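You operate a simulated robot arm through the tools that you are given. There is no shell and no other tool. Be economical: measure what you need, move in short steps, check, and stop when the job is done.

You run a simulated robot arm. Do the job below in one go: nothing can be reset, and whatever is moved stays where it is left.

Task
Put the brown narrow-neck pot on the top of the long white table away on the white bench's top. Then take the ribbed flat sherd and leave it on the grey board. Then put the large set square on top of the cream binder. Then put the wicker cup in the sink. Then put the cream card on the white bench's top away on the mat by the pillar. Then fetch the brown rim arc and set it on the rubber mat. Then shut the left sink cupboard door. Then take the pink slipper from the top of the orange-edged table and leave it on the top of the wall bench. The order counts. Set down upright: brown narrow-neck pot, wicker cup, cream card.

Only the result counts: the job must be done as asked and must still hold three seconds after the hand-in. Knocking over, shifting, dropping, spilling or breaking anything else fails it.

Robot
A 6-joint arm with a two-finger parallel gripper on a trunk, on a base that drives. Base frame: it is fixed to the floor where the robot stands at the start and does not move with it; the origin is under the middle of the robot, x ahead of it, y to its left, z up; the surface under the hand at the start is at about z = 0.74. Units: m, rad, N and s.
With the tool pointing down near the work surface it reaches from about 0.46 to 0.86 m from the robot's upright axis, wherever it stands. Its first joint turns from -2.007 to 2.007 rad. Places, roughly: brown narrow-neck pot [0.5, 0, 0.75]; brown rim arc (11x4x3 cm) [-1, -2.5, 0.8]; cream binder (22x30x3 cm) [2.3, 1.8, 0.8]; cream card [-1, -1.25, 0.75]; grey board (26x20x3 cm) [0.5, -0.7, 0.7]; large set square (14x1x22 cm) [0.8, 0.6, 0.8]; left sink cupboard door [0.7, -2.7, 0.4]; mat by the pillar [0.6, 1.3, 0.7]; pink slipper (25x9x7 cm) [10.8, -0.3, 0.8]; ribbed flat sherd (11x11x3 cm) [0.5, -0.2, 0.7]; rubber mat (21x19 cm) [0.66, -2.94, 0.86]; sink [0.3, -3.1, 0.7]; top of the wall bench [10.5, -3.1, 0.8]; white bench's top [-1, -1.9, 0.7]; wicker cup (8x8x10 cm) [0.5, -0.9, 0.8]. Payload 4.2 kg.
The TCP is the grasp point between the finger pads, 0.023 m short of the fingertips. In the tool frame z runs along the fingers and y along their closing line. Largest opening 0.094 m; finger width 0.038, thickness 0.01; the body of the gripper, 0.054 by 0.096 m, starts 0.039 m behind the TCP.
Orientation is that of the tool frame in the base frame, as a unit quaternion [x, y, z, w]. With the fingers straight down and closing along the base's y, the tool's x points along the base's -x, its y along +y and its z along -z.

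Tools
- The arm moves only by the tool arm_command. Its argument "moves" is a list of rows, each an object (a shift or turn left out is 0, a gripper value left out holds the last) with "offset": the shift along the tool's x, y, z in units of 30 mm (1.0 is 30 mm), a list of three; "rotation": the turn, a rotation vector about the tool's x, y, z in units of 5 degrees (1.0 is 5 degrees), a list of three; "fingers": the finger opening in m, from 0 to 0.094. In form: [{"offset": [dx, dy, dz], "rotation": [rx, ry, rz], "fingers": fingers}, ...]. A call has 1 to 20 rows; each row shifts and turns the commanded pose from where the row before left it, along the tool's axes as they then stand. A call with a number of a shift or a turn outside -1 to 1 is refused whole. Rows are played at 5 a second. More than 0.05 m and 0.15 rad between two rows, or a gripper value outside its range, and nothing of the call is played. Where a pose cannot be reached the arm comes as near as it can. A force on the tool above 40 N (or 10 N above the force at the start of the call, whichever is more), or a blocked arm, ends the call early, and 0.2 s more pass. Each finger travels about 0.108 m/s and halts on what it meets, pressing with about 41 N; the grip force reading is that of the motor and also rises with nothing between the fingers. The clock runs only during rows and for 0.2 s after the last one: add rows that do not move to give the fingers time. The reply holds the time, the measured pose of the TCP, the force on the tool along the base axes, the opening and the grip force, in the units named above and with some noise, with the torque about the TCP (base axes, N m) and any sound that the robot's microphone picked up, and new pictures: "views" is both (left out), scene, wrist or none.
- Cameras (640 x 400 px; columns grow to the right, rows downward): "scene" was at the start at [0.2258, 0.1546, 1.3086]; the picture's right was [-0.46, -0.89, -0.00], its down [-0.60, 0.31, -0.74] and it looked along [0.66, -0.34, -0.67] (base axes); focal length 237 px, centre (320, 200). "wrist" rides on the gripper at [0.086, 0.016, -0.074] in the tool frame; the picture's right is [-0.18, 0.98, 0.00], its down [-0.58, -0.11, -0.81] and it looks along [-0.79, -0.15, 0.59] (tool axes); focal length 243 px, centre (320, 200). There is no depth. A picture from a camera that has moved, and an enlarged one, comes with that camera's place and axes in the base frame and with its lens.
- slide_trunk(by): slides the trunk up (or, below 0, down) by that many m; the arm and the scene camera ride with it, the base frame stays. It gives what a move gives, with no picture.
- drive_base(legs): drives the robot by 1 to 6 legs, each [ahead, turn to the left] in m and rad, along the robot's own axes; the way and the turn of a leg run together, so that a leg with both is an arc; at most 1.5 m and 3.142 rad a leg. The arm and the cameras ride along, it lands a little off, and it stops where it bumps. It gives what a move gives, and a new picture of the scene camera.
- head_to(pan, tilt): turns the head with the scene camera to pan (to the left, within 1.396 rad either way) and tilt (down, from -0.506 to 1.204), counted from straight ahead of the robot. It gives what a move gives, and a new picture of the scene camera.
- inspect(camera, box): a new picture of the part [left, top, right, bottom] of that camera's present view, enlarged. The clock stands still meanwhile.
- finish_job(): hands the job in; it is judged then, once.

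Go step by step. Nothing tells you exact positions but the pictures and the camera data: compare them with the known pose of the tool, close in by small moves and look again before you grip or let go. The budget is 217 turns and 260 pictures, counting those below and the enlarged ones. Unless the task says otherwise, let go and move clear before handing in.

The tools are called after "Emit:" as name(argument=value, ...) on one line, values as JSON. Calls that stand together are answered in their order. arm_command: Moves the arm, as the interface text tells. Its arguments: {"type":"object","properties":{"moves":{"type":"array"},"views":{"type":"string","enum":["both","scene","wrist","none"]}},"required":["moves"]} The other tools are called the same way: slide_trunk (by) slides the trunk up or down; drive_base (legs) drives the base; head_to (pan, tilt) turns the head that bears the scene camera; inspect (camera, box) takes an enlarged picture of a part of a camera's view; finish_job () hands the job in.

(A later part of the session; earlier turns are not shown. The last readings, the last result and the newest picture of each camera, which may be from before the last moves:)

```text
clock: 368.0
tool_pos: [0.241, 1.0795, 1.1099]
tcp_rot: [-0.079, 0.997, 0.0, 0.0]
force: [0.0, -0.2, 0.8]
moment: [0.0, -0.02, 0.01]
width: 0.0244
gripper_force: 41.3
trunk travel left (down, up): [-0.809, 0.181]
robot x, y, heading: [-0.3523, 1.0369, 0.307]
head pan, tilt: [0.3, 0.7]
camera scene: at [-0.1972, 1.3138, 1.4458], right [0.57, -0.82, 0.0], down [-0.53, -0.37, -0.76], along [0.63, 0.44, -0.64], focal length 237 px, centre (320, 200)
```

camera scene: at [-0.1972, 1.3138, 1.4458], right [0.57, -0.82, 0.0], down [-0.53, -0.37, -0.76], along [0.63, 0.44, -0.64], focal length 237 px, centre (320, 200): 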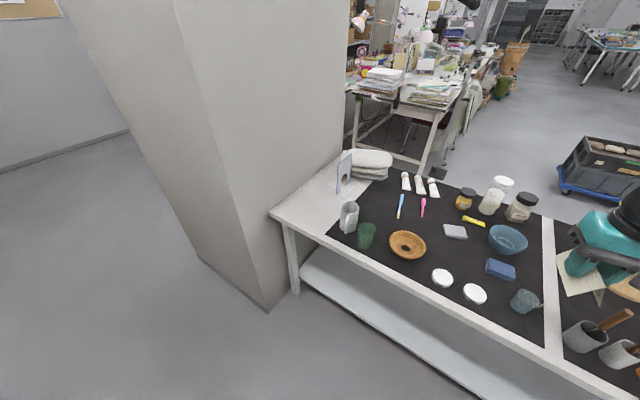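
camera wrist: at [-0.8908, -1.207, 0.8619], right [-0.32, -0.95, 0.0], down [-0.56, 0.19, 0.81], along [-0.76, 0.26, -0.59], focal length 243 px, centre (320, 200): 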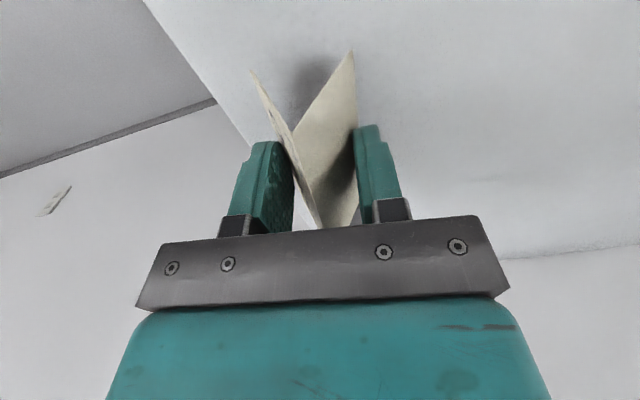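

The card still has margin. The free patch on the pillar mat is around (0.517, 1.213), between the bowl, the discs and the grey block. I'll drive in a little and move over it.

Emit:
drive_base(legs=[[0.12, 0]])

Emit:
arm_command(moves=[{"offset": [-0.97, 0.39, 0]}, {"offset": [-0.97, 0.39, 0]}, {"offset": [-0.97, 0.39, 0]}, {"offset": [-0.97, 0.39, 0]}, {"offset": [-0.97, 0.39, 0]}, {"offset": [-0.97, 0.39, 0]}, {"offset": [0, 0, 1]}, {"offset": [0, 0, 1]}, {"offset": [0, 0, 1]}, {"offset": [0, 0, 1]}, {"offset": [0, 0, 1]}, {"offset": [0, 0, 1]}], views="both")

```text
clock: 369.2
tool_pos: [0.3563, 1.1165, 1.1104]
tcp_rot: [-0.079, 0.997, 0.0, -0.001]
force: [-0.1, -0.5, -1.0]
moment: [-0.02, -0.02, 0.0]
width: 0.0238
gripper_force: 40.9
trunk travel left (down, up): [-0.809, 0.181]
robot x, y, heading: [-0.2363, 1.0742, 0.306]
head pan, tilt: [0.3, 0.7]
camera scene: at [-0.0825, 1.3505, 1.4458], right [0.57, -0.82, 0.0], down [-0.53, -0.37, -0.76], along [0.63, 0.44, -0.64], focal length 237 px, centre (320, 200)
```

scene: 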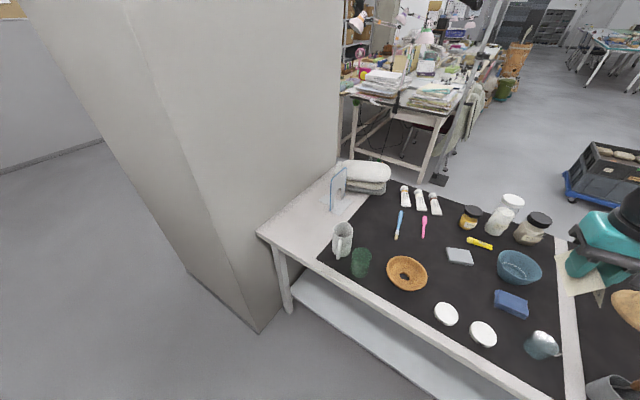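

```text
clock: 371.8
tool_pos: [0.5184, 1.2131, 0.9296]
tcp_rot: [-0.078, 0.997, 0.0, -0.001]
force: [0.0, 0.6, 0.2]
moment: [0.02, -0.04, 0.02]
width: 0.0227
gripper_force: 41.1
trunk travel left (down, up): [-0.809, 0.181]
robot x, y, heading: [-0.2367, 1.071, 0.309]
head pan, tilt: [0.3, 0.7]
camera scene: at [-0.0827, 1.3505, 1.4459], right [0.57, -0.82, 0.0], down [-0.53, -0.37, -0.77], along [0.63, 0.44, -0.64], focal length 237 px, centre (320, 200)
camera wrist: at [0.4296, 1.2149, 1.0043], right [0.03, 1.0, 0.0], down [0.59, -0.02, 0.81], along [0.81, -0.02, -0.59], focal length 243 px, centre (320, 200)
```

scene: 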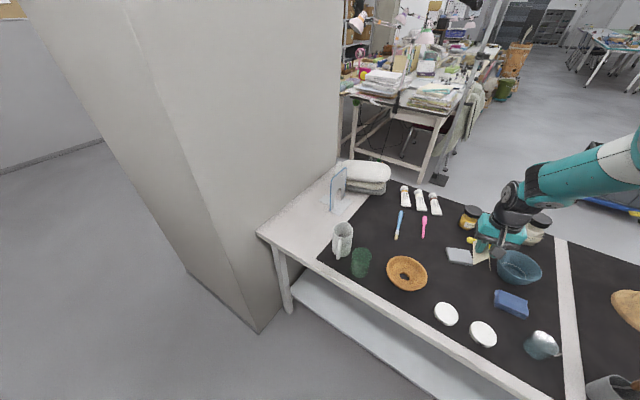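
wrist: 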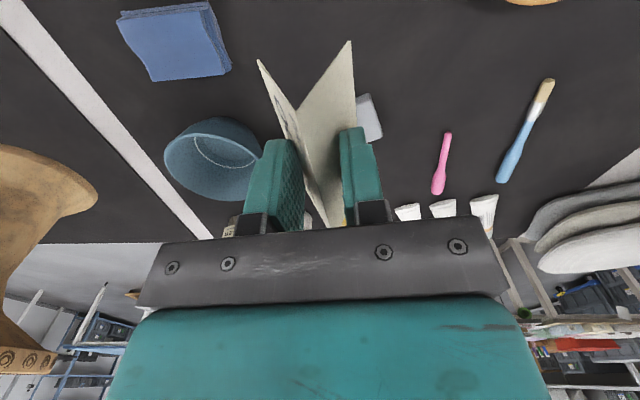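

The landing patch is clear; I'll shift 1.5 cm back from the grey block and descend.

Emit:
arm_command(moves=[{"offset": [0.5, 0, 1]}, {"offset": [0, 0, 1]}, {"offset": [0, 0, 1]}, {"offset": [0, 0, 1]}, {"offset": [0, 0, 0.5]}, {"offset": [0, 0, 0.1]}, {}], views="wrist")

Emit:
inspect(camera="scene", box=[370, 180, 580, 360])

```text
clock: 373.4
tool_pos: [0.5032, 1.2095, 0.7911]
tcp_rot: [-0.079, 0.997, 0.0, -0.002]
force: [-0.3, 0.6, 0.6]
moment: [-0.02, 0.03, -0.02]
width: 0.0218
gripper_force: 40.6
trunk travel left (down, up): [-0.809, 0.181]
robot x, y, heading: [-0.2392, 1.0739, 0.308]
head pan, tilt: [0.3, 0.7]
camera wrist: at [0.4143, 1.2125, 0.8665], right [0.03, 1.0, 0.0], down [0.59, -0.02, 0.81], along [0.8, -0.02, -0.59], focal length 243 px, centre (320, 200)
```

wrist: 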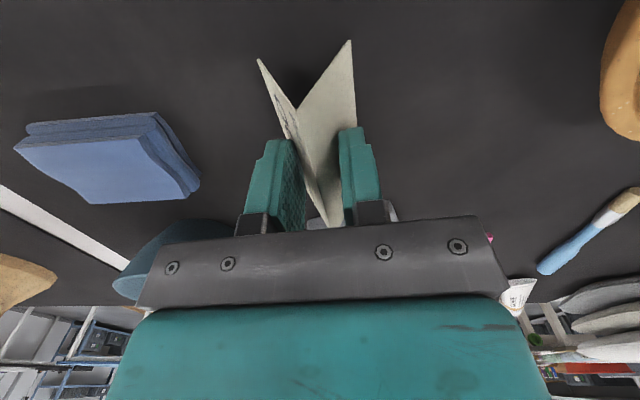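

```text
2.22 times, centred on (475, 270) of scene
camera zoom: at [-0.0824, 1.3505, 1.4458], right [0.57, -0.82, 0.0], down [-0.53, -0.37, -0.76], along [0.63, 0.44, -0.64], focal length 527 px, centre (-24, 44)
```

zoom: 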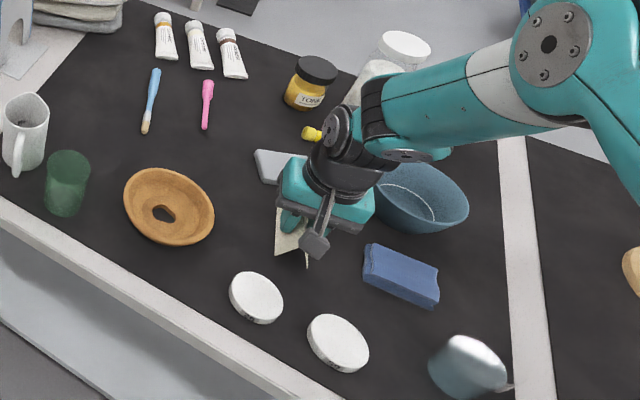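

Emit:
arm_command(moves=[{"offset": [0, 0, 0.15]}, {"offset": [0, 0, 0.07]}, {"offset": [0, 0, 0.07]}, {}], views="none")

Emit:
arm_command(moves=[{"offset": [0, 0, 0.06]}, {"offset": [0, 0, 0.06]}, {}], views="wrist")

```text
clock: 374.4
tool_pos: [0.5033, 1.2124, 0.7835]
tcp_rot: [-0.079, 0.997, 0.001, 0.0]
force: [-1.4, -0.1, 10.0]
moment: [0.0, 0.04, 0.0]
width: 0.0213
gripper_force: 41.1
trunk travel left (down, up): [-0.809, 0.181]
robot x, y, heading: [-0.2368, 1.0718, 0.308]
head pan, tilt: [0.3, 0.7]
```

```text
clock: 375.1
tool_pos: [0.5042, 1.2111, 0.7841]
tcp_rot: [-0.079, 0.997, 0.001, 0.001]
force: [-8.3, -2.8, 25.8]
moment: [-0.09, 0.38, -0.01]
width: 0.0206
gripper_force: 41.4
trunk travel left (down, up): [-0.809, 0.181]
robot x, y, heading: [-0.2374, 1.0694, 0.317]
head pan, tilt: [0.3, 0.7]
stopped in row 3: the force on the tool passed its limit at 41 N (the readings are from after the stop); the commanded pose is now the measured one
camera wrist: at [0.4151, 1.2132, 0.8587], right [0.03, 1.0, 0.0], down [0.59, -0.02, 0.81], along [0.81, -0.02, -0.59], focal length 243 px, centre (320, 200)
```

wrist: 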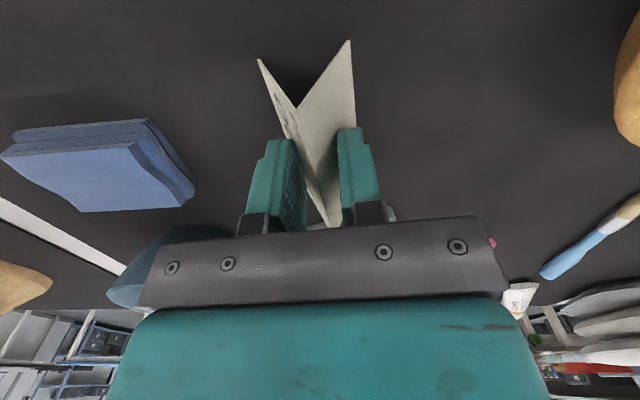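

On the mat. I'll relieve the pressure, open and rise.

Emit:
arm_command(moves=[{"offset": [0, 0, -0.08]}, {"fingers": 0.03}, {"fingers": 0.045}, {"fingers": 0.06}, {}, {"offset": [0, 0, -0.4]}, {"offset": [0, 0, -0.8]}, {"offset": [0, 0, -1]}, {"offset": [0, 0, -1]}, {"offset": [0, 0, -1]}, {"offset": [0, 0, -1]}, {"offset": [0, 0, -1]}, {"offset": [0, 0, -1]}, {}], views="both")

```text
clock: 378.1
tool_pos: [0.5056, 1.2111, 0.9995]
tcp_rot: [-0.078, 0.997, 0.001, 0.0]
force: [0.2, 0.6, -0.1]
moment: [0.01, 0.01, 0.02]
width: 0.06
gripper_force: 0.0
trunk travel left (down, up): [-0.809, 0.181]
robot x, y, heading: [-0.2371, 1.0684, 0.312]
head pan, tilt: [0.3, 0.7]
camera scene: at [-0.0824, 1.3505, 1.4458], right [0.57, -0.82, 0.0], down [-0.53, -0.37, -0.76], along [0.63, 0.44, -0.64], focal length 237 px, centre (320, 200)
camera wrist: at [0.4153, 1.2137, 1.075], right [0.03, 1.0, 0.0], down [0.59, -0.02, 0.81], along [0.81, -0.02, -0.59], focal length 243 px, centre (320, 200)
```

scene: 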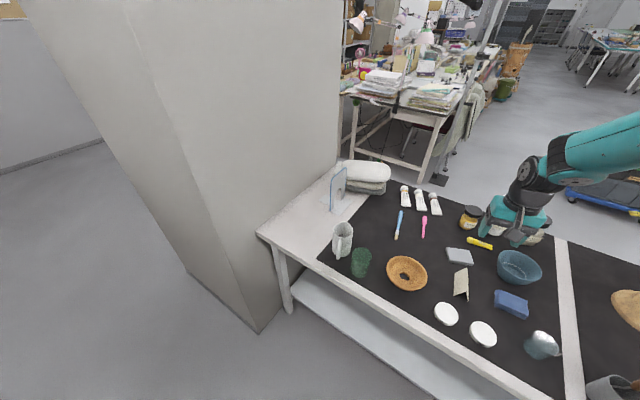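
wrist: 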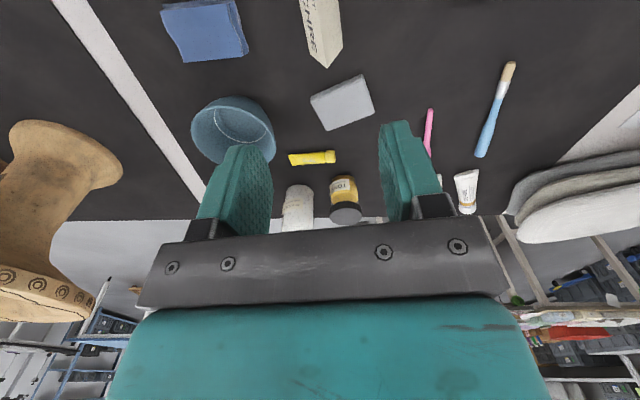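

The card stands on the mat. I'll retract, raise and drive back to the white bench's far end for the brown rim arc.

Emit:
slide_trunk(by=0.17)

Emit:
arm_command(moves=[{"offset": [0.9, -0.3, -0.3]}, {"offset": [0.9, -0.3, -0.3]}, {"offset": [0.9, -0.3, 0]}, {"offset": [0.9, -0.3, 0]}, {"offset": [0.9, -0.3, 0]}, {"offset": [0.9, -0.3, 0]}, {"offset": [0.9, -0.3, 0], "fingers": 0.094}, {"rotation": [0, 0, -0.9]}, {"rotation": [0, 0, -0.8]}, {}], views="none")

Emit:
drive_base(legs=[[0, -1.9], [1.5, 0], [1.5, 0], [0.25, 0], [0, -1.4]])

Emit:
head_to(pan=0.3, tilt=0.75)

```text
clock: 380.0
tool_pos: [0.5049, 1.2119, 1.1687]
tcp_rot: [-0.078, 0.997, 0.0, 0.001]
force: [0.0, 0.5, -0.1]
moment: [-0.02, 0.01, -0.03]
width: 0.0597
gripper_force: 0.0
trunk travel left (down, up): [-0.979, 0.011]
robot x, y, heading: [-0.2361, 1.0734, 0.31]
head pan, tilt: [0.3, 0.7]
```

```text
clock: 382.2
tool_pos: [0.327, 1.1193, 1.1872]
tcp_rot: [-0.152, 0.988, 0.0, 0.0]
force: [-0.3, -0.1, -0.5]
moment: [0.02, -0.03, 0.03]
width: 0.0942
gripper_force: 0.0
trunk travel left (down, up): [-0.979, 0.011]
robot x, y, heading: [-0.2379, 1.0715, 0.307]
head pan, tilt: [0.3, 0.7]
```

```text
clock: 406.1
tool_pos: [-0.9342, -2.1233, 1.187]
tcp_rot: [0.998, 0.063, 0.0, 0.001]
force: [0.3, 0.0, 0.3]
moment: [0.01, -0.02, 0.02]
width: 0.0939
gripper_force: 0.1
trunk travel left (down, up): [-0.979, 0.011]
robot x, y, heading: [-0.3708, -2.181, -3.019]
head pan, tilt: [0.3, 0.7]
camera scene: at [-0.5742, -2.4268, 1.6158], right [-0.42, 0.91, 0.0], down [0.59, 0.27, -0.76], along [-0.7, -0.32, -0.64], focal length 237 px, centre (320, 200)
```

scene: 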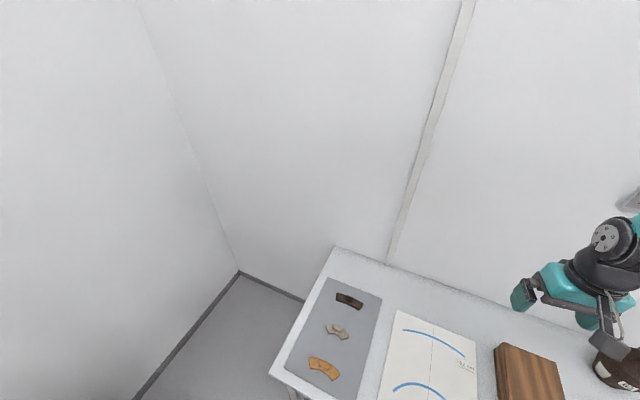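

```text
clock: 406.7
tool_pos: [-0.9355, -2.1226, 1.1872]
tcp_rot: [0.998, 0.062, -0.001, 0.001]
force: [0.3, 0.0, 0.5]
moment: [-0.02, 0.01, -0.02]
width: 0.0941
gripper_force: 0.0
trunk travel left (down, up): [-0.979, 0.011]
robot x, y, heading: [-0.3741, -2.1739, -3.011]
head pan, tilt: [0.3, 0.75]
camera scene: at [-0.5723, -2.4259, 1.6116], right [-0.42, 0.91, 0.0], down [0.62, 0.28, -0.73], along [-0.67, -0.3, -0.68], focal length 237 px, centre (320, 200)
```

scene: 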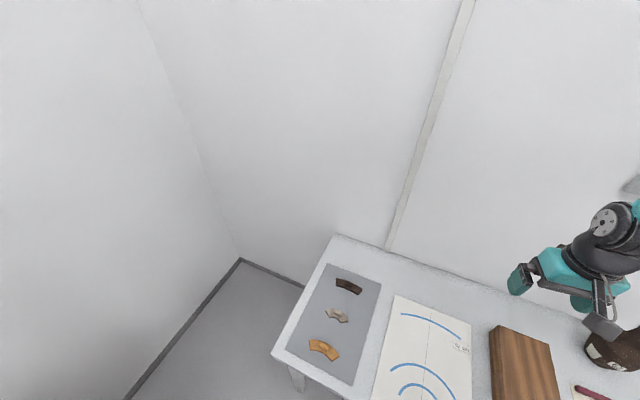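

Emit:
inspect(camera="scene", box=[270, 250, 400, 380])

```text
3.08 times, centred on (335, 315) of scene
camera zoom: at [-0.5723, -2.4259, 1.6116], right [-0.42, 0.91, 0.0], down [0.62, 0.28, -0.73], along [-0.67, -0.3, -0.68], focal length 730 px, centre (274, -154)
```

zoom: 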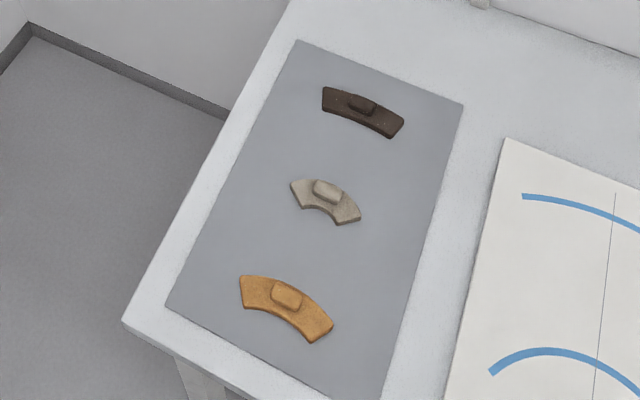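

The dark brown arc, with a knob on top, is at (−1.024, −2.508). I'll move above it and align with its knob.

Emit:
arm_command(moves=[{"offset": [-0.35, 0.95, 0], "fingers": 0.07}, {"offset": [-0.35, 0.95, 0]}, {"offset": [-0.35, 0.95, 0]}, {"offset": [-0.35, 0.95, 0]}, {"offset": [-0.35, 0.95, 0]}, {"offset": [-0.35, 0.95, 0]}, {"offset": [-0.35, 0.95, 0]}, {"offset": [-0.35, 0.95, 0]}, {"offset": [-0.35, 0.95, 0]}, {"offset": [-0.35, 0.95, 0]}, {"offset": [-0.35, 0.95, 0]}, {"offset": [-0.35, 0.95, 0]}, {"offset": [-0.35, 0.95, 0]}, {"rotation": [0, 0, 0.7]}, {"rotation": [0, 0, 0.7]}, {}], views="none")

Emit:
slide_trunk(by=-0.25)

Emit:
inspect(camera="wrist", box=[0, 0, 640, 400])

```text
clock: 410.1
tool_pos: [-1.0236, -2.5084, 1.1875]
tcp_rot: [1.0, 0.0, -0.001, 0.001]
force: [0.3, 0.5, 0.6]
moment: [0.03, -0.01, -0.02]
width: 0.0702
gripper_force: 0.0
trunk travel left (down, up): [-0.979, 0.011]
robot x, y, heading: [-0.3688, -2.1779, -3.015]
head pan, tilt: [0.3, 0.75]
```

```text
clock: 412.7
tool_pos: [-1.0244, -2.5073, 0.9378]
tcp_rot: [1.0, 0.001, -0.001, 0.001]
force: [0.9, 0.3, 0.4]
moment: [0.03, -0.05, -0.02]
width: 0.07
gripper_force: 0.2
trunk travel left (down, up): [-0.729, 0.261]
robot x, y, heading: [-0.3709, -2.1766, -3.021]
head pan, tilt: [0.3, 0.75]
```

```text
1.00 times, centred on (320, 200) of wrist (not enlarged: the box is as wide or as high as the picture)
camera zoom: at [-0.9382, -2.5238, 1.0132], right [-0.18, -0.98, 0.0], down [-0.58, 0.11, 0.81], along [-0.79, 0.15, -0.59], focal length 243 px, centre (320, 200)
```

zoom: 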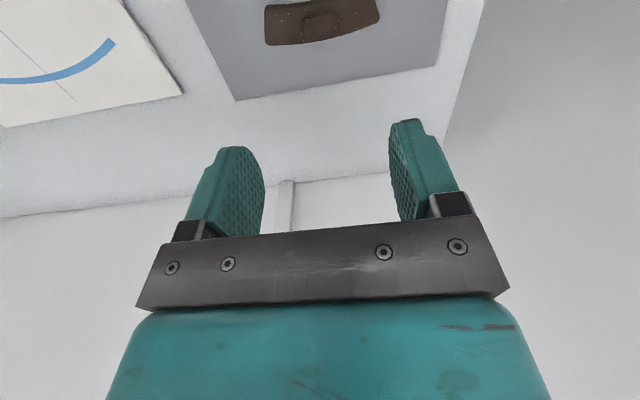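

Emit:
arm_command(moves=[{"offset": [0.15, 0.1, 1]}, {"offset": [0, 0, 1]}, {"offset": [0, 0, 1]}, {"offset": [0, 0, 1]}, {}], views="wrist")

Emit:
inspect(camera="wrist", box=[220, 20, 420, 160])

```text
clock: 413.9
tool_pos: [-1.019, -2.5122, 0.8187]
tcp_rot: [1.0, 0.001, -0.001, 0.001]
force: [-0.4, -0.4, 0.8]
moment: [0.02, 0.03, 0.02]
width: 0.07
gripper_force: 0.1
trunk travel left (down, up): [-0.729, 0.261]
robot x, y, heading: [-0.3718, -2.1772, -3.014]
head pan, tilt: [0.3, 0.75]
camera wrist: at [-0.9328, -2.5269, 0.8933], right [-0.18, -0.98, 0.0], down [-0.58, 0.11, 0.81], along [-0.79, 0.15, -0.59], focal length 243 px, centre (320, 200)
```

wrist: 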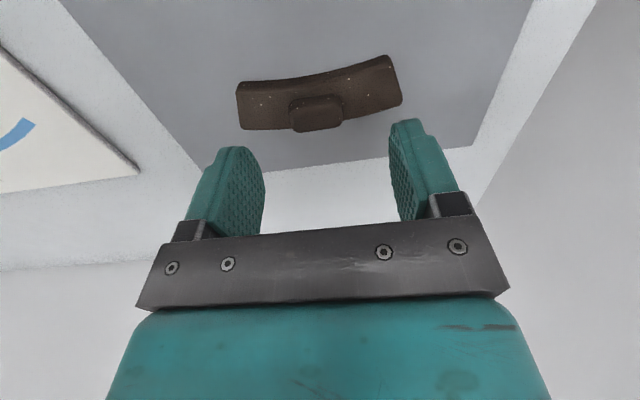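

```text
2.86 times, centred on (320, 90) of wrist
camera zoom: at [-0.9328, -2.5269, 0.8933], right [-0.18, -0.98, 0.0], down [-0.58, 0.11, 0.81], along [-0.79, 0.15, -0.59], focal length 693 px, centre (320, 514)
```

zoom: 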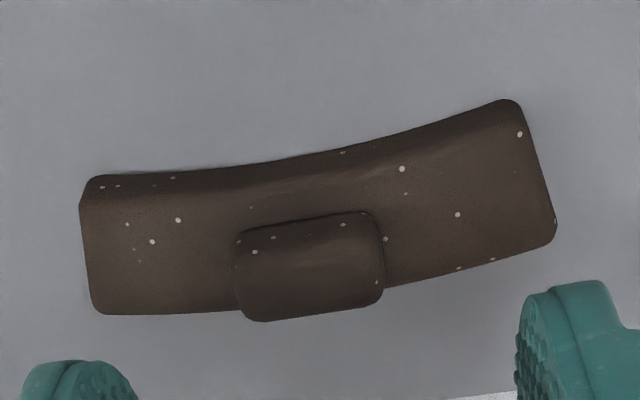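

Emit:
arm_command(moves=[{"offset": [0.1, -0.07, 0.6]}, {"offset": [0, 0, 0.5], "fingers": 0.06}, {"offset": [0, 0, 0.1]}, {"offset": [0, 0, 0.07]}, {"offset": [0, 0, 0.07]}, {"offset": [0, 0, 0.07]}, {}], views="wrist")

```text
clock: 415.5
tool_pos: [-1.0174, -2.5096, 0.7808]
tcp_rot: [1.0, 0.002, -0.002, 0.001]
force: [6.5, 3.9, 20.5]
moment: [0.62, -0.33, -0.13]
width: 0.061
gripper_force: 1.4
trunk travel left (down, up): [-0.729, 0.261]
robot x, y, heading: [-0.3724, -2.1744, -3.011]
head pan, tilt: [0.3, 0.75]
stopped in row 7: the force on the tool passed its limit at 41 N (the readings are from after the stop); the commanded pose is now the measured one
camera wrist: at [-0.931, -2.5256, 0.8549], right [-0.18, -0.98, 0.0], down [-0.58, 0.11, 0.81], along [-0.8, 0.14, -0.59], focal length 243 px, centre (320, 200)
```

wrist: 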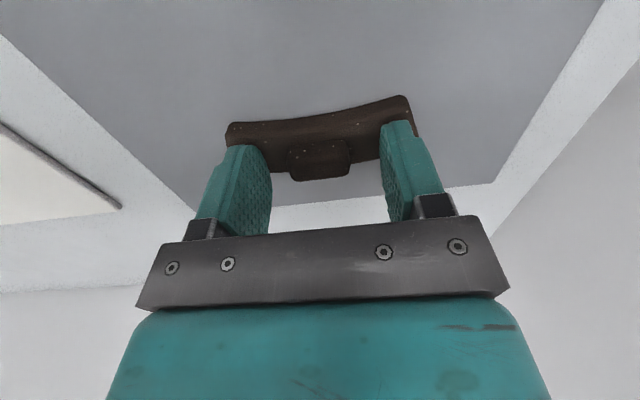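

The fingertips touch the plate. I'll back up 2–3 mm, close on the knob and lift.

Emit:
arm_command(moves=[{"offset": [0, 0, -0.1]}, {"fingers": 0.04}, {"fingers": 0.02}, {"fingers": 0.0}, {}, {"offset": [0, 0, -0.3]}, {"offset": [0, 0, -0.7]}, {"offset": [0, 0, -1]}, {}], views="wrist")

Emit:
arm_command(moves=[{}, {}, {}, {}, {}, {}], views="none")

```text
clock: 417.5
tool_pos: [-1.0171, -2.5084, 0.8415]
tcp_rot: [1.0, 0.001, -0.001, 0.001]
force: [0.2, -0.6, -1.3]
moment: [-0.04, 0.0, 0.0]
width: 0.0312
gripper_force: 41.1
trunk travel left (down, up): [-0.729, 0.261]
robot x, y, heading: [-0.3701, -2.1729, -3.016]
head pan, tilt: [0.3, 0.75]
camera wrist: at [-0.9307, -2.5249, 0.9159], right [-0.18, -0.98, 0.0], down [-0.58, 0.11, 0.81], along [-0.79, 0.14, -0.59], focal length 243 px, centre (320, 200)
```

wrist: 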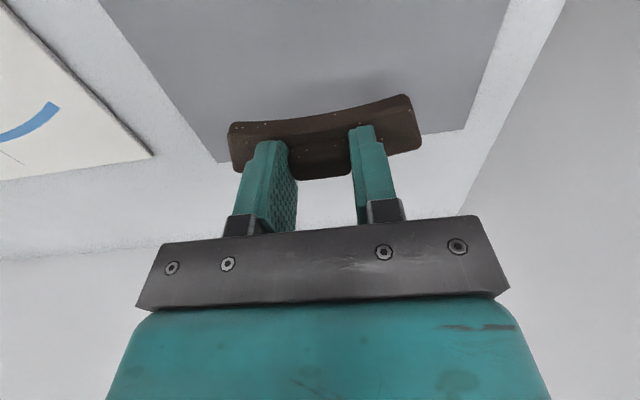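

```text
clock: 418.9
tool_pos: [-1.017, -2.5081, 0.8397]
tcp_rot: [1.0, 0.002, -0.001, 0.001]
force: [-0.1, 1.1, -1.2]
moment: [-0.01, -0.01, 0.0]
width: 0.0312
gripper_force: 41.1
trunk travel left (down, up): [-0.729, 0.261]
robot x, y, heading: [-0.371, -2.1754, -3.013]
head pan, tilt: [0.3, 0.75]
```

The arc is firmly held. I'll raise it, draw the arm in, and reverse toward the sink area.

Emit:
slide_trunk(by=0.255)

Emit:
arm_command(moves=[{"offset": [0, -0.9, 0]}, {"offset": [0, -0.9, 0]}, {"offset": [0.3, -0.9, 0]}, {"offset": [0.3, -0.9, 0]}, {"offset": [0.3, -0.9, 0]}, {"offset": [0.3, -0.9, 0]}, {"offset": [0.3, -0.9, 0]}, {"offset": [0.3, -0.9, 0]}, {"offset": [0.3, -0.9, 0]}, {"offset": [0.3, -0.9, 0]}, {}], views="none")

Emit:
drive_base(legs=[[0, -0.12], [-0.82, 0], [0, 1.56]])

Emit:
head_to(pan=0.0, tilt=0.85)

```text
clock: 421.5
tool_pos: [-1.0162, -2.5083, 1.0961]
tcp_rot: [1.0, 0.002, -0.002, 0.003]
force: [0.6, 0.1, 0.4]
moment: [0.0, 0.01, 0.01]
width: 0.0313
gripper_force: 41.5
trunk travel left (down, up): [-0.984, 0.006]
robot x, y, heading: [-0.3705, -2.1766, -3.015]
head pan, tilt: [0.3, 0.75]
```

```text
clock: 423.9
tool_pos: [-0.9466, -2.2378, 1.0942]
tcp_rot: [1.0, 0.002, -0.003, 0.001]
force: [0.1, 0.1, -0.2]
moment: [-0.01, 0.03, 0.03]
width: 0.0311
gripper_force: 41.1
trunk travel left (down, up): [-0.984, 0.006]
robot x, y, heading: [-0.3693, -2.1735, -3.015]
head pan, tilt: [0.3, 0.75]
```

```text
clock: 431.4
tool_pos: [0.1543, -2.6675, 1.0947]
tcp_rot: [0.89, 0.455, 0.001, 0.001]
force: [0.9, -0.7, -1.1]
moment: [-0.02, -0.02, 0.02]
width: 0.0311
gripper_force: 40.2
trunk travel left (down, up): [-0.984, 0.006]
robot x, y, heading: [0.4424, -2.1686, -2.074]
head pan, tilt: [0.3, 0.75]
stopped in leg 3: the robot was blocked; the commanded pose is now the measured one
camera scene: at [0.5212, -2.4752, 1.6166], right [-0.98, 0.2, 0.0], down [0.14, 0.67, -0.73], along [-0.15, -0.72, -0.68], focal length 237 px, centre (320, 200)
```

scene: 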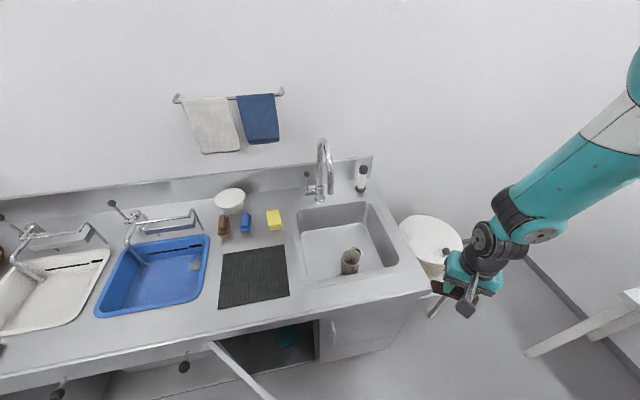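

```text
clock: 432.2
tool_pos: [0.1538, -2.6676, 1.0943]
tcp_rot: [0.89, 0.456, -0.001, 0.002]
force: [-0.5, -0.3, -0.5]
moment: [0.01, 0.05, 0.01]
width: 0.0312
gripper_force: 41.5
trunk travel left (down, up): [-0.984, 0.006]
robot x, y, heading: [0.441, -2.17, -2.074]
head pan, tilt: [0.0, 0.85]
camera scene: at [0.5002, -2.4627, 1.6085], right [-0.88, 0.48, 0.0], down [0.36, 0.66, -0.66], along [-0.32, -0.58, -0.75], focal length 237 px, centre (320, 200)
```

scene: 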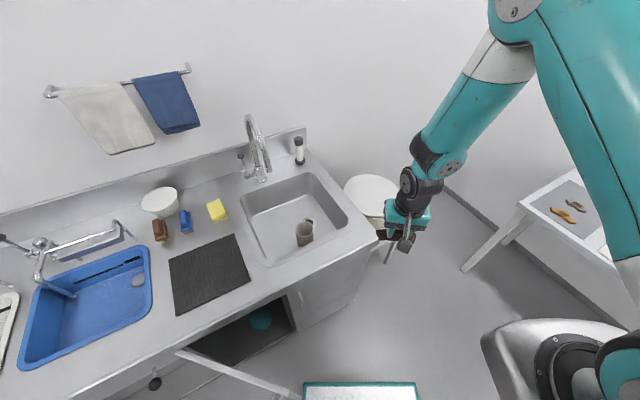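

The base touched the open door while turning, from the side that only pushes it toward closed. I'll back off slightly and use the arm's own swing to reach the rubber mat at (0.657, −2.94).

Emit:
drive_base(legs=[[-0.04, 0]])

Emit:
arm_command(moves=[{"offset": [0.07, 0.95, 0]}, {"offset": [0.07, 0.95, 0]}, {"offset": [0.07, 0.95, 0]}, {"offset": [0.07, 0.95, 0]}, {"offset": [0.07, 0.95, 0]}, {"offset": [0.07, 0.95, 0]}, {"offset": [0.07, 0.95, 0]}, {"offset": [0.07, 0.95, 0]}, {"offset": [0.07, 0.95, 0]}, {"offset": [0.07, 0.95, 0]}, {"offset": [0.07, 0.95, 0]}, {"offset": [0.07, 0.95, 0]}, {"offset": [0.07, 0.95, 0]}, {"offset": [0.07, 0.95, 0]}, {"offset": [0.07, 0.95, 0]}, {"offset": [0.07, 0.95, 0]}, {"offset": [0.07, 0.95, 0]}, {"offset": [0.07, 0.95, 0]}, {}], views="none")

Emit:
arm_command(moves=[{"rotation": [0, 0, -1]}, {"rotation": [0, 0, -1]}, {"rotation": [0, 0, -1]}, {"rotation": [0, 0, -1]}, {"rotation": [0, 0, -1]}, {"rotation": [0, 0, -1]}, {"rotation": [0, 0, -1]}, {}], views="both")

```text
clock: 433.1
tool_pos: [0.1729, -2.6331, 1.0957]
tcp_rot: [0.89, 0.456, 0.0, 0.003]
force: [-0.4, -1.0, -1.6]
moment: [0.02, -0.06, 0.02]
width: 0.0312
gripper_force: 40.9
trunk travel left (down, up): [-0.984, 0.006]
robot x, y, heading: [0.4606, -2.128, -2.071]
head pan, tilt: [0.0, 0.85]
camera scene: at [0.5192, -2.4281, 1.6084], right [-0.88, 0.48, 0.0], down [0.36, 0.66, -0.66], along [-0.32, -0.58, -0.75], focal length 237 px, centre (320, 200)
```

scene: 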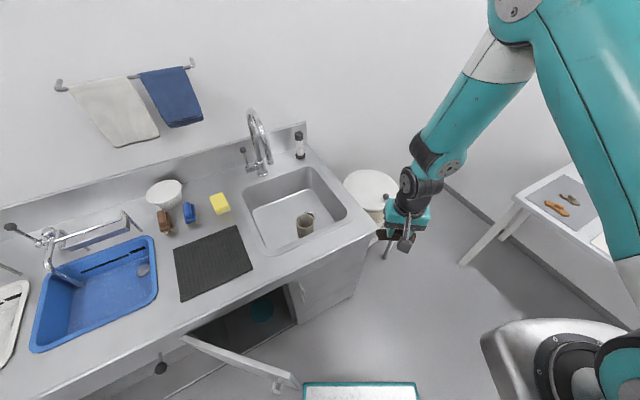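

```text
clock: 437.1
tool_pos: [0.5806, -2.8562, 1.1045]
tcp_rot: [0.89, 0.455, 0.0, 0.002]
force: [-0.6, -0.2, -1.3]
moment: [0.0, -0.01, 0.01]
width: 0.031
gripper_force: 41.3
out of reach, approached as far as the arm can: row 16, 17, 18
trunk travel left (down, up): [-0.984, 0.006]
robot x, y, heading: [0.4634, -2.1286, -2.074]
head pan, tilt: [0.0, 0.85]
```

```text
clock: 438.9
tool_pos: [0.5807, -2.8577, 1.1052]
tcp_rot: [0.711, 0.703, -0.001, 0.002]
force: [-0.2, 0.4, -1.2]
moment: [0.04, 0.02, -0.01]
width: 0.0311
gripper_force: 41.2
trunk travel left (down, up): [-0.984, 0.006]
robot x, y, heading: [0.4579, -2.1281, -2.074]
head pan, tilt: [0.0, 0.85]
camera scene: at [0.5195, -2.4278, 1.6085], right [-0.88, 0.48, 0.0], down [0.36, 0.66, -0.66], along [-0.32, -0.58, -0.75], focal length 237 px, centre (320, 200)
camera wrist: at [0.5975, -2.7704, 1.1799], right [0.98, -0.2, 0.0], down [-0.12, -0.58, 0.81], along [-0.16, -0.79, -0.59], focal length 243 px, centre (320, 200)
```

scene: 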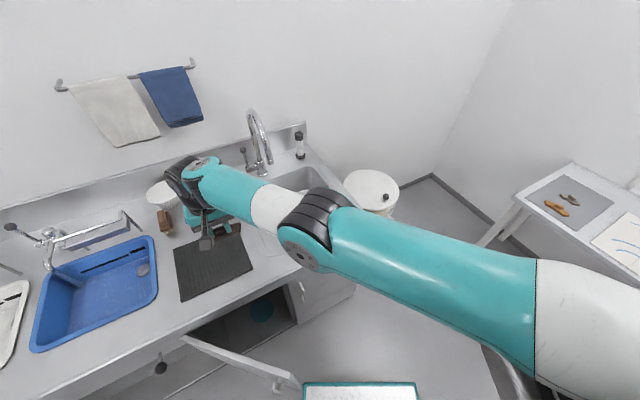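
wrist: 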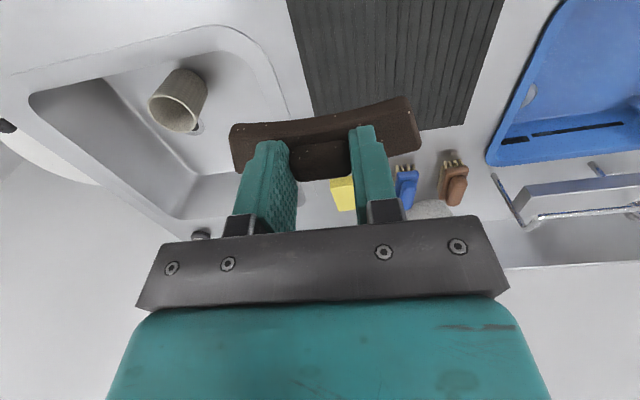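

I'm near the reach limit at this height, so I'll lower the tool first and then extend to the mat's middle.

Emit:
arm_command(moves=[{"offset": [0, 0, 1]}, {"offset": [0, 0, 1]}, {"offset": [0, 0, 1]}, {"offset": [0, 0.6, 0.4]}, {"offset": [-0.6, 0.6, 0]}, {"offset": [-0.7, 0.6, 0]}, {"offset": [-0.7, 0.6, 0]}, {"offset": [-0.6, 0.1, 0]}, {}], views="wrist")

```text
clock: 440.9
tool_pos: [0.59, -2.8291, 1.0275]
tcp_rot: [0.713, 0.702, -0.002, 0.002]
force: [0.2, 0.3, -0.6]
moment: [0.01, -0.02, -0.01]
width: 0.031
gripper_force: 40.6
out of reach, approached as far as the arm can: row 1, 2, 3, 4, 5, 6, 7, 8
trunk travel left (down, up): [-0.984, 0.006]
robot x, y, heading: [0.4619, -2.1324, -2.074]
head pan, tilt: [0.0, 0.85]
camera wrist: at [0.6061, -2.743, 1.1033], right [0.98, -0.2, 0.0], down [-0.12, -0.58, 0.81], along [-0.16, -0.79, -0.59], focal length 243 px, centre (320, 200)
```

wrist: 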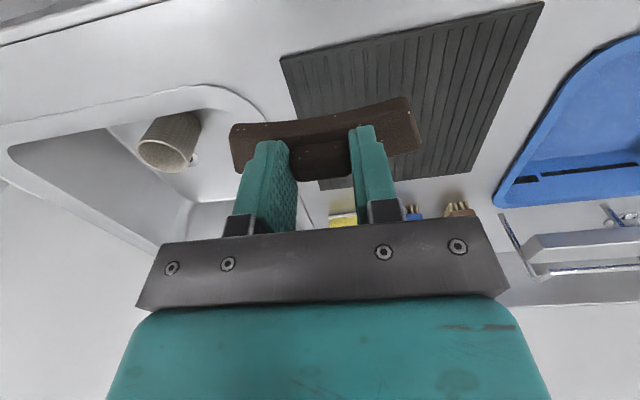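

Reaching to the left limits the arm here. I'll recentre the arm and reposition the base to the left of the door, around (0.95, −2.2), where the mat is straight ahead.

Emit:
arm_command(moves=[{"offset": [0.3, 0, -0.9]}, {"offset": [0.3, -0.5, -0.9]}, {"offset": [0.3, -0.9, -0.3]}, {"offset": [0.3, -0.9, 0]}, {"offset": [0.3, -0.9, 0]}, {"offset": [0.3, -0.9, 0]}, {"offset": [0.3, -0.9, 0]}, {"offset": [0.3, -0.9, 0]}, {"offset": [0.3, -0.9, 0]}, {"offset": [0.3, -0.9, 0]}, {"offset": [0, -0.9, 0]}, {"offset": [0, -0.9, 0]}, {}], views="none")

Emit:
drive_base(legs=[[-0.45, 0], [0, 1.03], [0.54, 0], [0, -0.76]])

Emit:
head_to(pan=-0.1, tilt=0.85)

```text
clock: 443.7
tool_pos: [0.3829, -2.9129, 1.0444]
tcp_rot: [0.712, 0.702, 0.0, 0.0]
force: [-0.4, 0.5, -1.2]
moment: [0.02, -0.01, 0.03]
width: 0.0312
gripper_force: 40.8
out of reach, approached as far as the arm can: row 1, 2, 3, 4, 5, 6, 7, 8, 9, 10, 11, 12
trunk travel left (down, up): [-0.984, 0.006]
robot x, y, heading: [0.461, -2.1309, -2.075]
head pan, tilt: [0.0, 0.85]
```

```text
clock: 453.8
tool_pos: [1.0874, -2.9765, 1.0458]
tcp_rot: [0.611, 0.791, 0.0, 0.001]
force: [-0.7, 0.5, -1.1]
moment: [-0.01, -0.04, 0.04]
width: 0.031
gripper_force: 41.0
trunk travel left (down, up): [-0.984, 0.006]
robot x, y, heading: [0.9549, -2.2004, -1.805]
head pan, tilt: [0.0, 0.85]
camera scene: at [1.0891, -2.4736, 1.6085], right [-0.97, 0.23, 0.0], down [0.17, 0.73, -0.66], along [-0.15, -0.64, -0.75], focal length 237 px, centre (320, 200)
```

scene: 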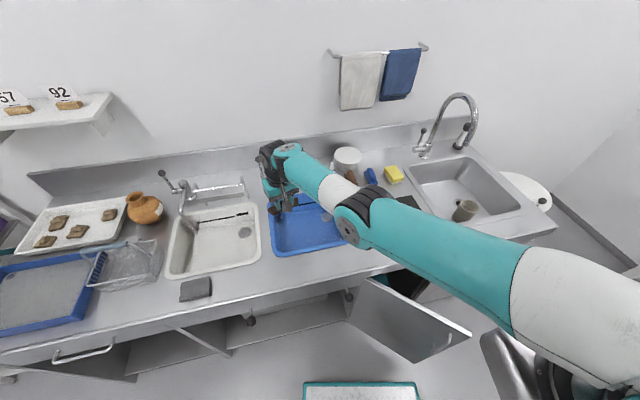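

```text
clock: 454.5
tool_pos: [1.0873, -2.9764, 1.0455]
tcp_rot: [0.611, 0.792, 0.0, 0.0]
force: [-0.9, -0.6, -0.4]
moment: [0.01, -0.01, 0.01]
width: 0.031
gripper_force: 41.0
trunk travel left (down, up): [-0.984, 0.006]
robot x, y, heading: [0.9537, -2.2016, -1.802]
head pan, tilt: [-0.099, 0.85]
camera scene: at [1.0816, -2.4715, 1.6085], right [-0.95, 0.33, 0.0], down [0.24, 0.71, -0.66], along [-0.22, -0.62, -0.75], focal length 237 px, centre (320, 200)
```

scene: 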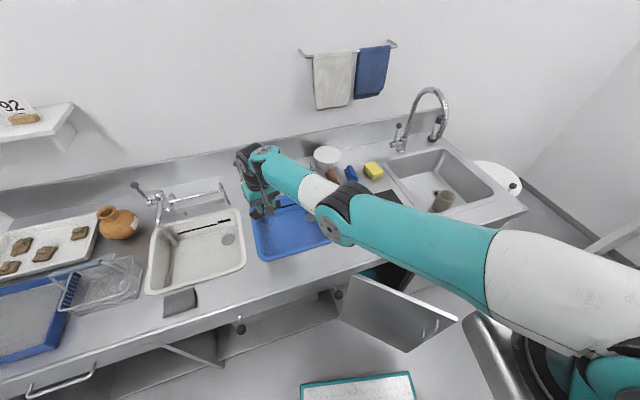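

Emit:
arm_command(moves=[{"offset": [0, 0, -0.8]}, {"offset": [0, 0, -0.8]}, {"offset": [0, 0, -0.8]}, {"offset": [0, 0, -0.8]}, {"offset": [0, 0, -0.8]}, {}], views="scene")

```text
clock: 455.9
tool_pos: [1.0953, -2.9937, 1.1633]
tcp_rot: [0.611, 0.792, 0.0, 0.002]
force: [0.7, 0.4, -0.4]
moment: [0.01, 0.0, 0.0]
width: 0.0312
gripper_force: 40.9
out of reach, approached as far as the arm can: row 1, 2, 3, 4
trunk travel left (down, up): [-0.984, 0.006]
robot x, y, heading: [0.9542, -2.2023, -1.806]
head pan, tilt: [-0.099, 0.85]
camera scene: at [1.0816, -2.4714, 1.6085], right [-0.95, 0.33, 0.0], down [0.25, 0.71, -0.66], along [-0.22, -0.62, -0.75], focal length 237 px, centre (320, 200)
```

scene: 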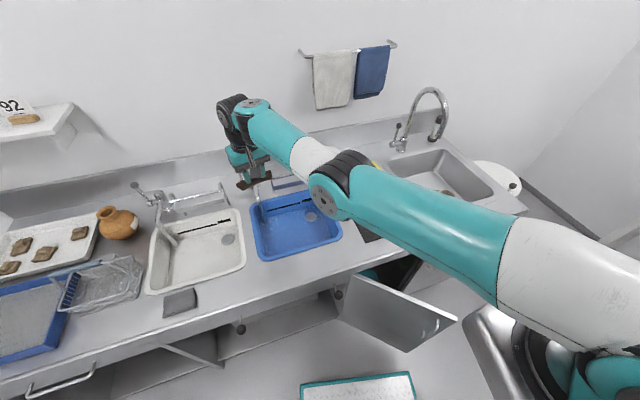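

I'll bring the arm in toward the robot and to the right, in front of the mat.

Emit:
arm_command(moves=[{"offset": [0.93, -0.5, 0]}, {"offset": [0.93, -0.8, 0]}, {"offset": [0.93, -0.9, 0]}, {"offset": [0.93, -0.9, 0]}, {"offset": [0.93, -0.9, 0]}, {"offset": [0.93, -0.9, 0]}, {"offset": [0.93, -0.9, 0]}, {"offset": [0.93, -0.9, 0]}, {"offset": [0.93, -0.9, 0]}, {"offset": [0.93, -0.9, 0]}, {"offset": [0.93, -0.9, 0]}, {"offset": [0.93, -0.9, 0]}, {}], views="scene")

```text
clock: 458.7
tool_pos: [0.7109, -2.744, 1.1633]
tcp_rot: [0.611, 0.792, 0.001, 0.001]
force: [-0.5, -0.1, -1.5]
moment: [-0.01, 0.01, -0.01]
width: 0.031
gripper_force: 40.7
trunk travel left (down, up): [-0.984, 0.006]
robot x, y, heading: [0.9511, -2.2045, -1.809]
head pan, tilt: [-0.099, 0.85]
camera scene: at [1.0813, -2.4713, 1.6085], right [-0.95, 0.33, 0.0], down [0.25, 0.71, -0.66], along [-0.22, -0.62, -0.75], focal length 237 px, centre (320, 200)
```

scene: 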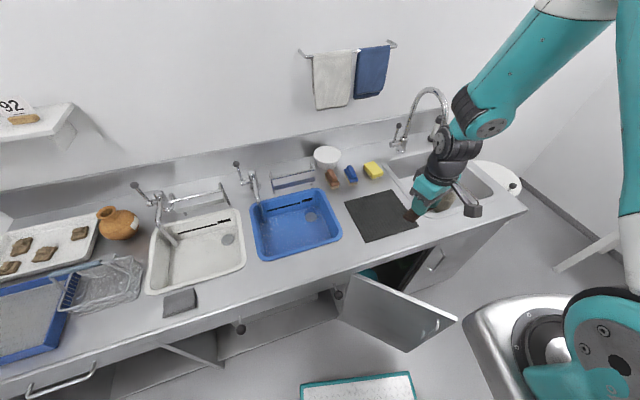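

Emit:
slide_trunk(by=-0.17)

Emit:
arm_command(moves=[{"offset": [-0.8, -0.48, 0]}, {"offset": [-0.8, -0.48, 0]}, {"offset": [-0.8, -0.48, 0]}, {"offset": [-0.8, -0.48, 0]}, {"offset": [-0.8, -0.48, 0]}, {"offset": [-0.8, -0.48, 0]}, {"offset": [-0.8, -0.48, 0]}, {}], views="both")

```text
clock: 460.6
tool_pos: [0.7108, -2.7455, 0.9934]
tcp_rot: [0.611, 0.792, 0.0, 0.001]
force: [1.1, -0.2, -0.3]
moment: [-0.02, -0.02, 0.0]
width: 0.0309
gripper_force: 40.5
trunk travel left (down, up): [-0.814, 0.176]
robot x, y, heading: [0.9544, -2.1976, -1.804]
head pan, tilt: [-0.099, 0.85]
```

```text
clock: 462.4
tool_pos: [0.6558, -2.9332, 0.9931]
tcp_rot: [0.611, 0.791, 0.0, 0.001]
force: [0.0, 0.8, -1.3]
moment: [-0.03, -0.04, -0.02]
width: 0.031
gripper_force: 41.4
trunk travel left (down, up): [-0.814, 0.176]
robot x, y, heading: [0.9509, -2.2052, -1.804]
head pan, tilt: [-0.099, 0.85]
camera scene: at [1.0815, -2.4714, 1.4385], right [-0.95, 0.33, 0.0], down [0.25, 0.71, -0.66], along [-0.22, -0.62, -0.75], focal length 237 px, centre (320, 200)
camera wrist: at [0.6492, -2.8455, 1.0682], right [1.0, 0.07, 0.0], down [0.04, -0.59, 0.81], along [0.06, -0.81, -0.59], focal length 243 px, centre (320, 200)
```

scene: 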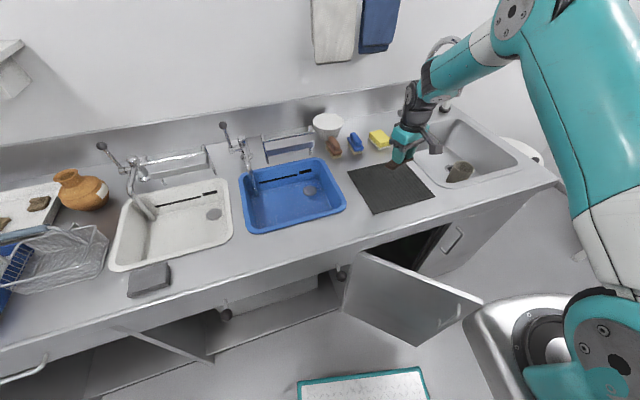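
wrist: 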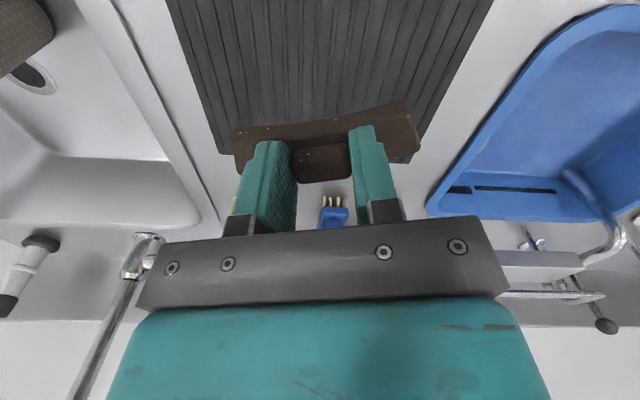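

Emit:
inspect(camera="scene", box=[370, 100, 530, 220])

```text
3.33 times, centred on (450, 160) of scene
camera zoom: at [1.0815, -2.4714, 1.4385], right [-0.95, 0.33, 0.0], down [0.25, 0.71, -0.66], along [-0.22, -0.62, -0.75], focal length 791 px, centre (-113, 333)
```

zoom: 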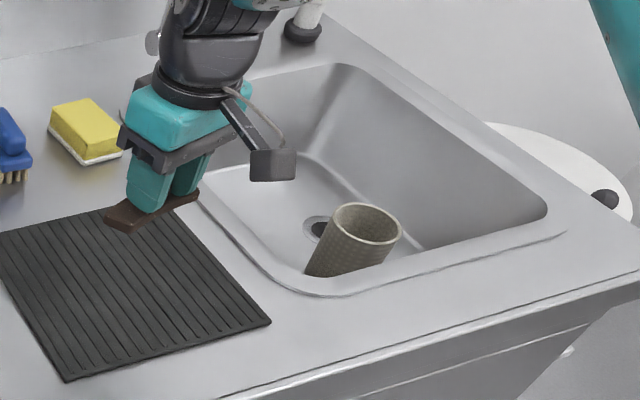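

The cup is upright and the arc is above the rubber mat's middle. Lowering.

Emit:
arm_command(moves=[{"offset": [0, 0, 0.9]}, {"offset": [0, 0, 0.9]}, {"offset": [0, 0, 0.6]}, {"offset": [0, 0, 0.2]}, {"offset": [0, 0, 0.1]}, {}], views="none")

Emit:
arm_command(moves=[{"offset": [0, 0, 0.08]}, {"offset": [0, 0, 0.08]}, {"offset": [0, 0, 0.08]}, {}], views="wrist")

```text
clock: 463.8
tool_pos: [0.6569, -2.9346, 0.9114]
tcp_rot: [0.611, 0.792, -0.001, 0.002]
force: [0.3, -0.9, -0.5]
moment: [0.01, 0.01, 0.01]
width: 0.0312
gripper_force: 41.1
trunk travel left (down, up): [-0.814, 0.176]
robot x, y, heading: [0.9543, -2.2005, -1.805]
head pan, tilt: [-0.099, 0.85]
```

```text
clock: 464.8
tool_pos: [0.6565, -2.9324, 0.9037]
tcp_rot: [0.611, 0.792, 0.0, 0.001]
force: [-0.4, -0.2, -0.1]
moment: [0.01, 0.03, 0.01]
width: 0.0311
gripper_force: 41.3
trunk travel left (down, up): [-0.814, 0.176]
robot x, y, heading: [0.9509, -2.2057, -1.81]
head pan, tilt: [-0.099, 0.85]
camera wrist: at [0.649, -2.8463, 0.9796], right [1.0, 0.07, 0.0], down [0.04, -0.59, 0.81], along [0.06, -0.81, -0.59], focal length 243 px, centre (320, 200)
```

wrist: 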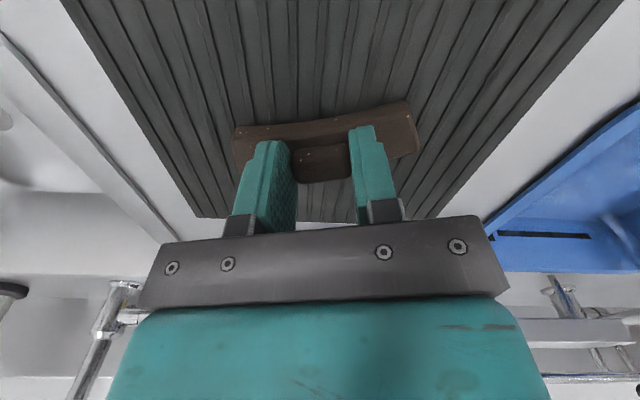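

Emit:
arm_command(moves=[{"offset": [0, 0, 0.07]}, {"offset": [0, 0, 0.07]}, {"offset": [0, 0, 0.07]}, {}], views="none")

```text
clock: 465.8
tool_pos: [0.6569, -2.9333, 0.8979]
tcp_rot: [0.611, 0.792, 0.0, 0.001]
force: [-0.6, 0.3, -1.1]
moment: [-0.02, 0.05, 0.0]
width: 0.031
gripper_force: 41.7
trunk travel left (down, up): [-0.814, 0.176]
robot x, y, heading: [0.9546, -2.2047, -1.803]
head pan, tilt: [-0.099, 0.85]
```

Emit:
arm_command(moves=[{"offset": [0, 0, 0.07]}, {"offset": [0, 0, 0.07]}, {"offset": [0, 0, 0.07]}, {"offset": [0, 0, 0.07]}, {}], views="none")

```text
clock: 467.0
tool_pos: [0.6575, -2.9348, 0.8933]
tcp_rot: [0.61, 0.792, -0.003, 0.002]
force: [2.2, 7.4, 29.9]
moment: [0.27, -0.01, 0.03]
width: 0.0311
gripper_force: 40.6
trunk travel left (down, up): [-0.814, 0.176]
robot x, y, heading: [0.9511, -2.2035, -1.804]
head pan, tilt: [-0.099, 0.85]
```

In contact. I'll ease off, open and rise.

Emit:
arm_command(moves=[{"offset": [0, 0, -0.1]}, {"fingers": 0.04}, {"fingers": 0.05}, {}, {"offset": [0, 0, -0.4]}, {"offset": [0, 0, -0.8]}, {"offset": [0, 0, -1]}, {"offset": [0, 0, -1]}, {"offset": [0, 0, -1]}, {"offset": [0, 0, -1]}, {}], views="both")

```text
clock: 469.4
tool_pos: [0.6564, -2.9337, 1.0499]
tcp_rot: [0.611, 0.791, 0.0, 0.001]
force: [0.2, -0.2, -0.3]
moment: [0.05, 0.01, 0.0]
width: 0.0499
gripper_force: 0.0
trunk travel left (down, up): [-0.814, 0.176]
robot x, y, heading: [0.9558, -2.2045, -1.805]
head pan, tilt: [-0.099, 0.85]
camera scene: at [1.0815, -2.4714, 1.4385], right [-0.95, 0.33, 0.0], down [0.25, 0.71, -0.66], along [-0.22, -0.62, -0.75], focal length 237 px, centre (320, 200)
camera wrist: at [0.6486, -2.8454, 1.1242], right [1.0, 0.07, 0.0], down [0.04, -0.59, 0.81], along [0.06, -0.81, -0.59], focal length 243 px, centre (320, 200)
```

scene: 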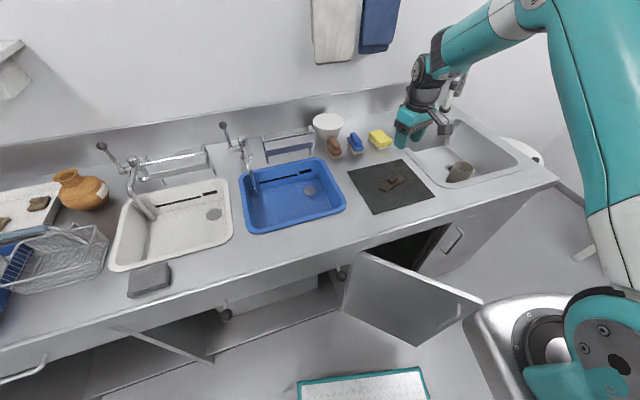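
wrist: 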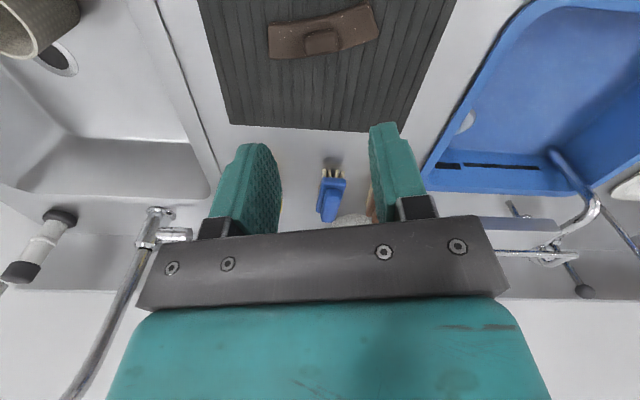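

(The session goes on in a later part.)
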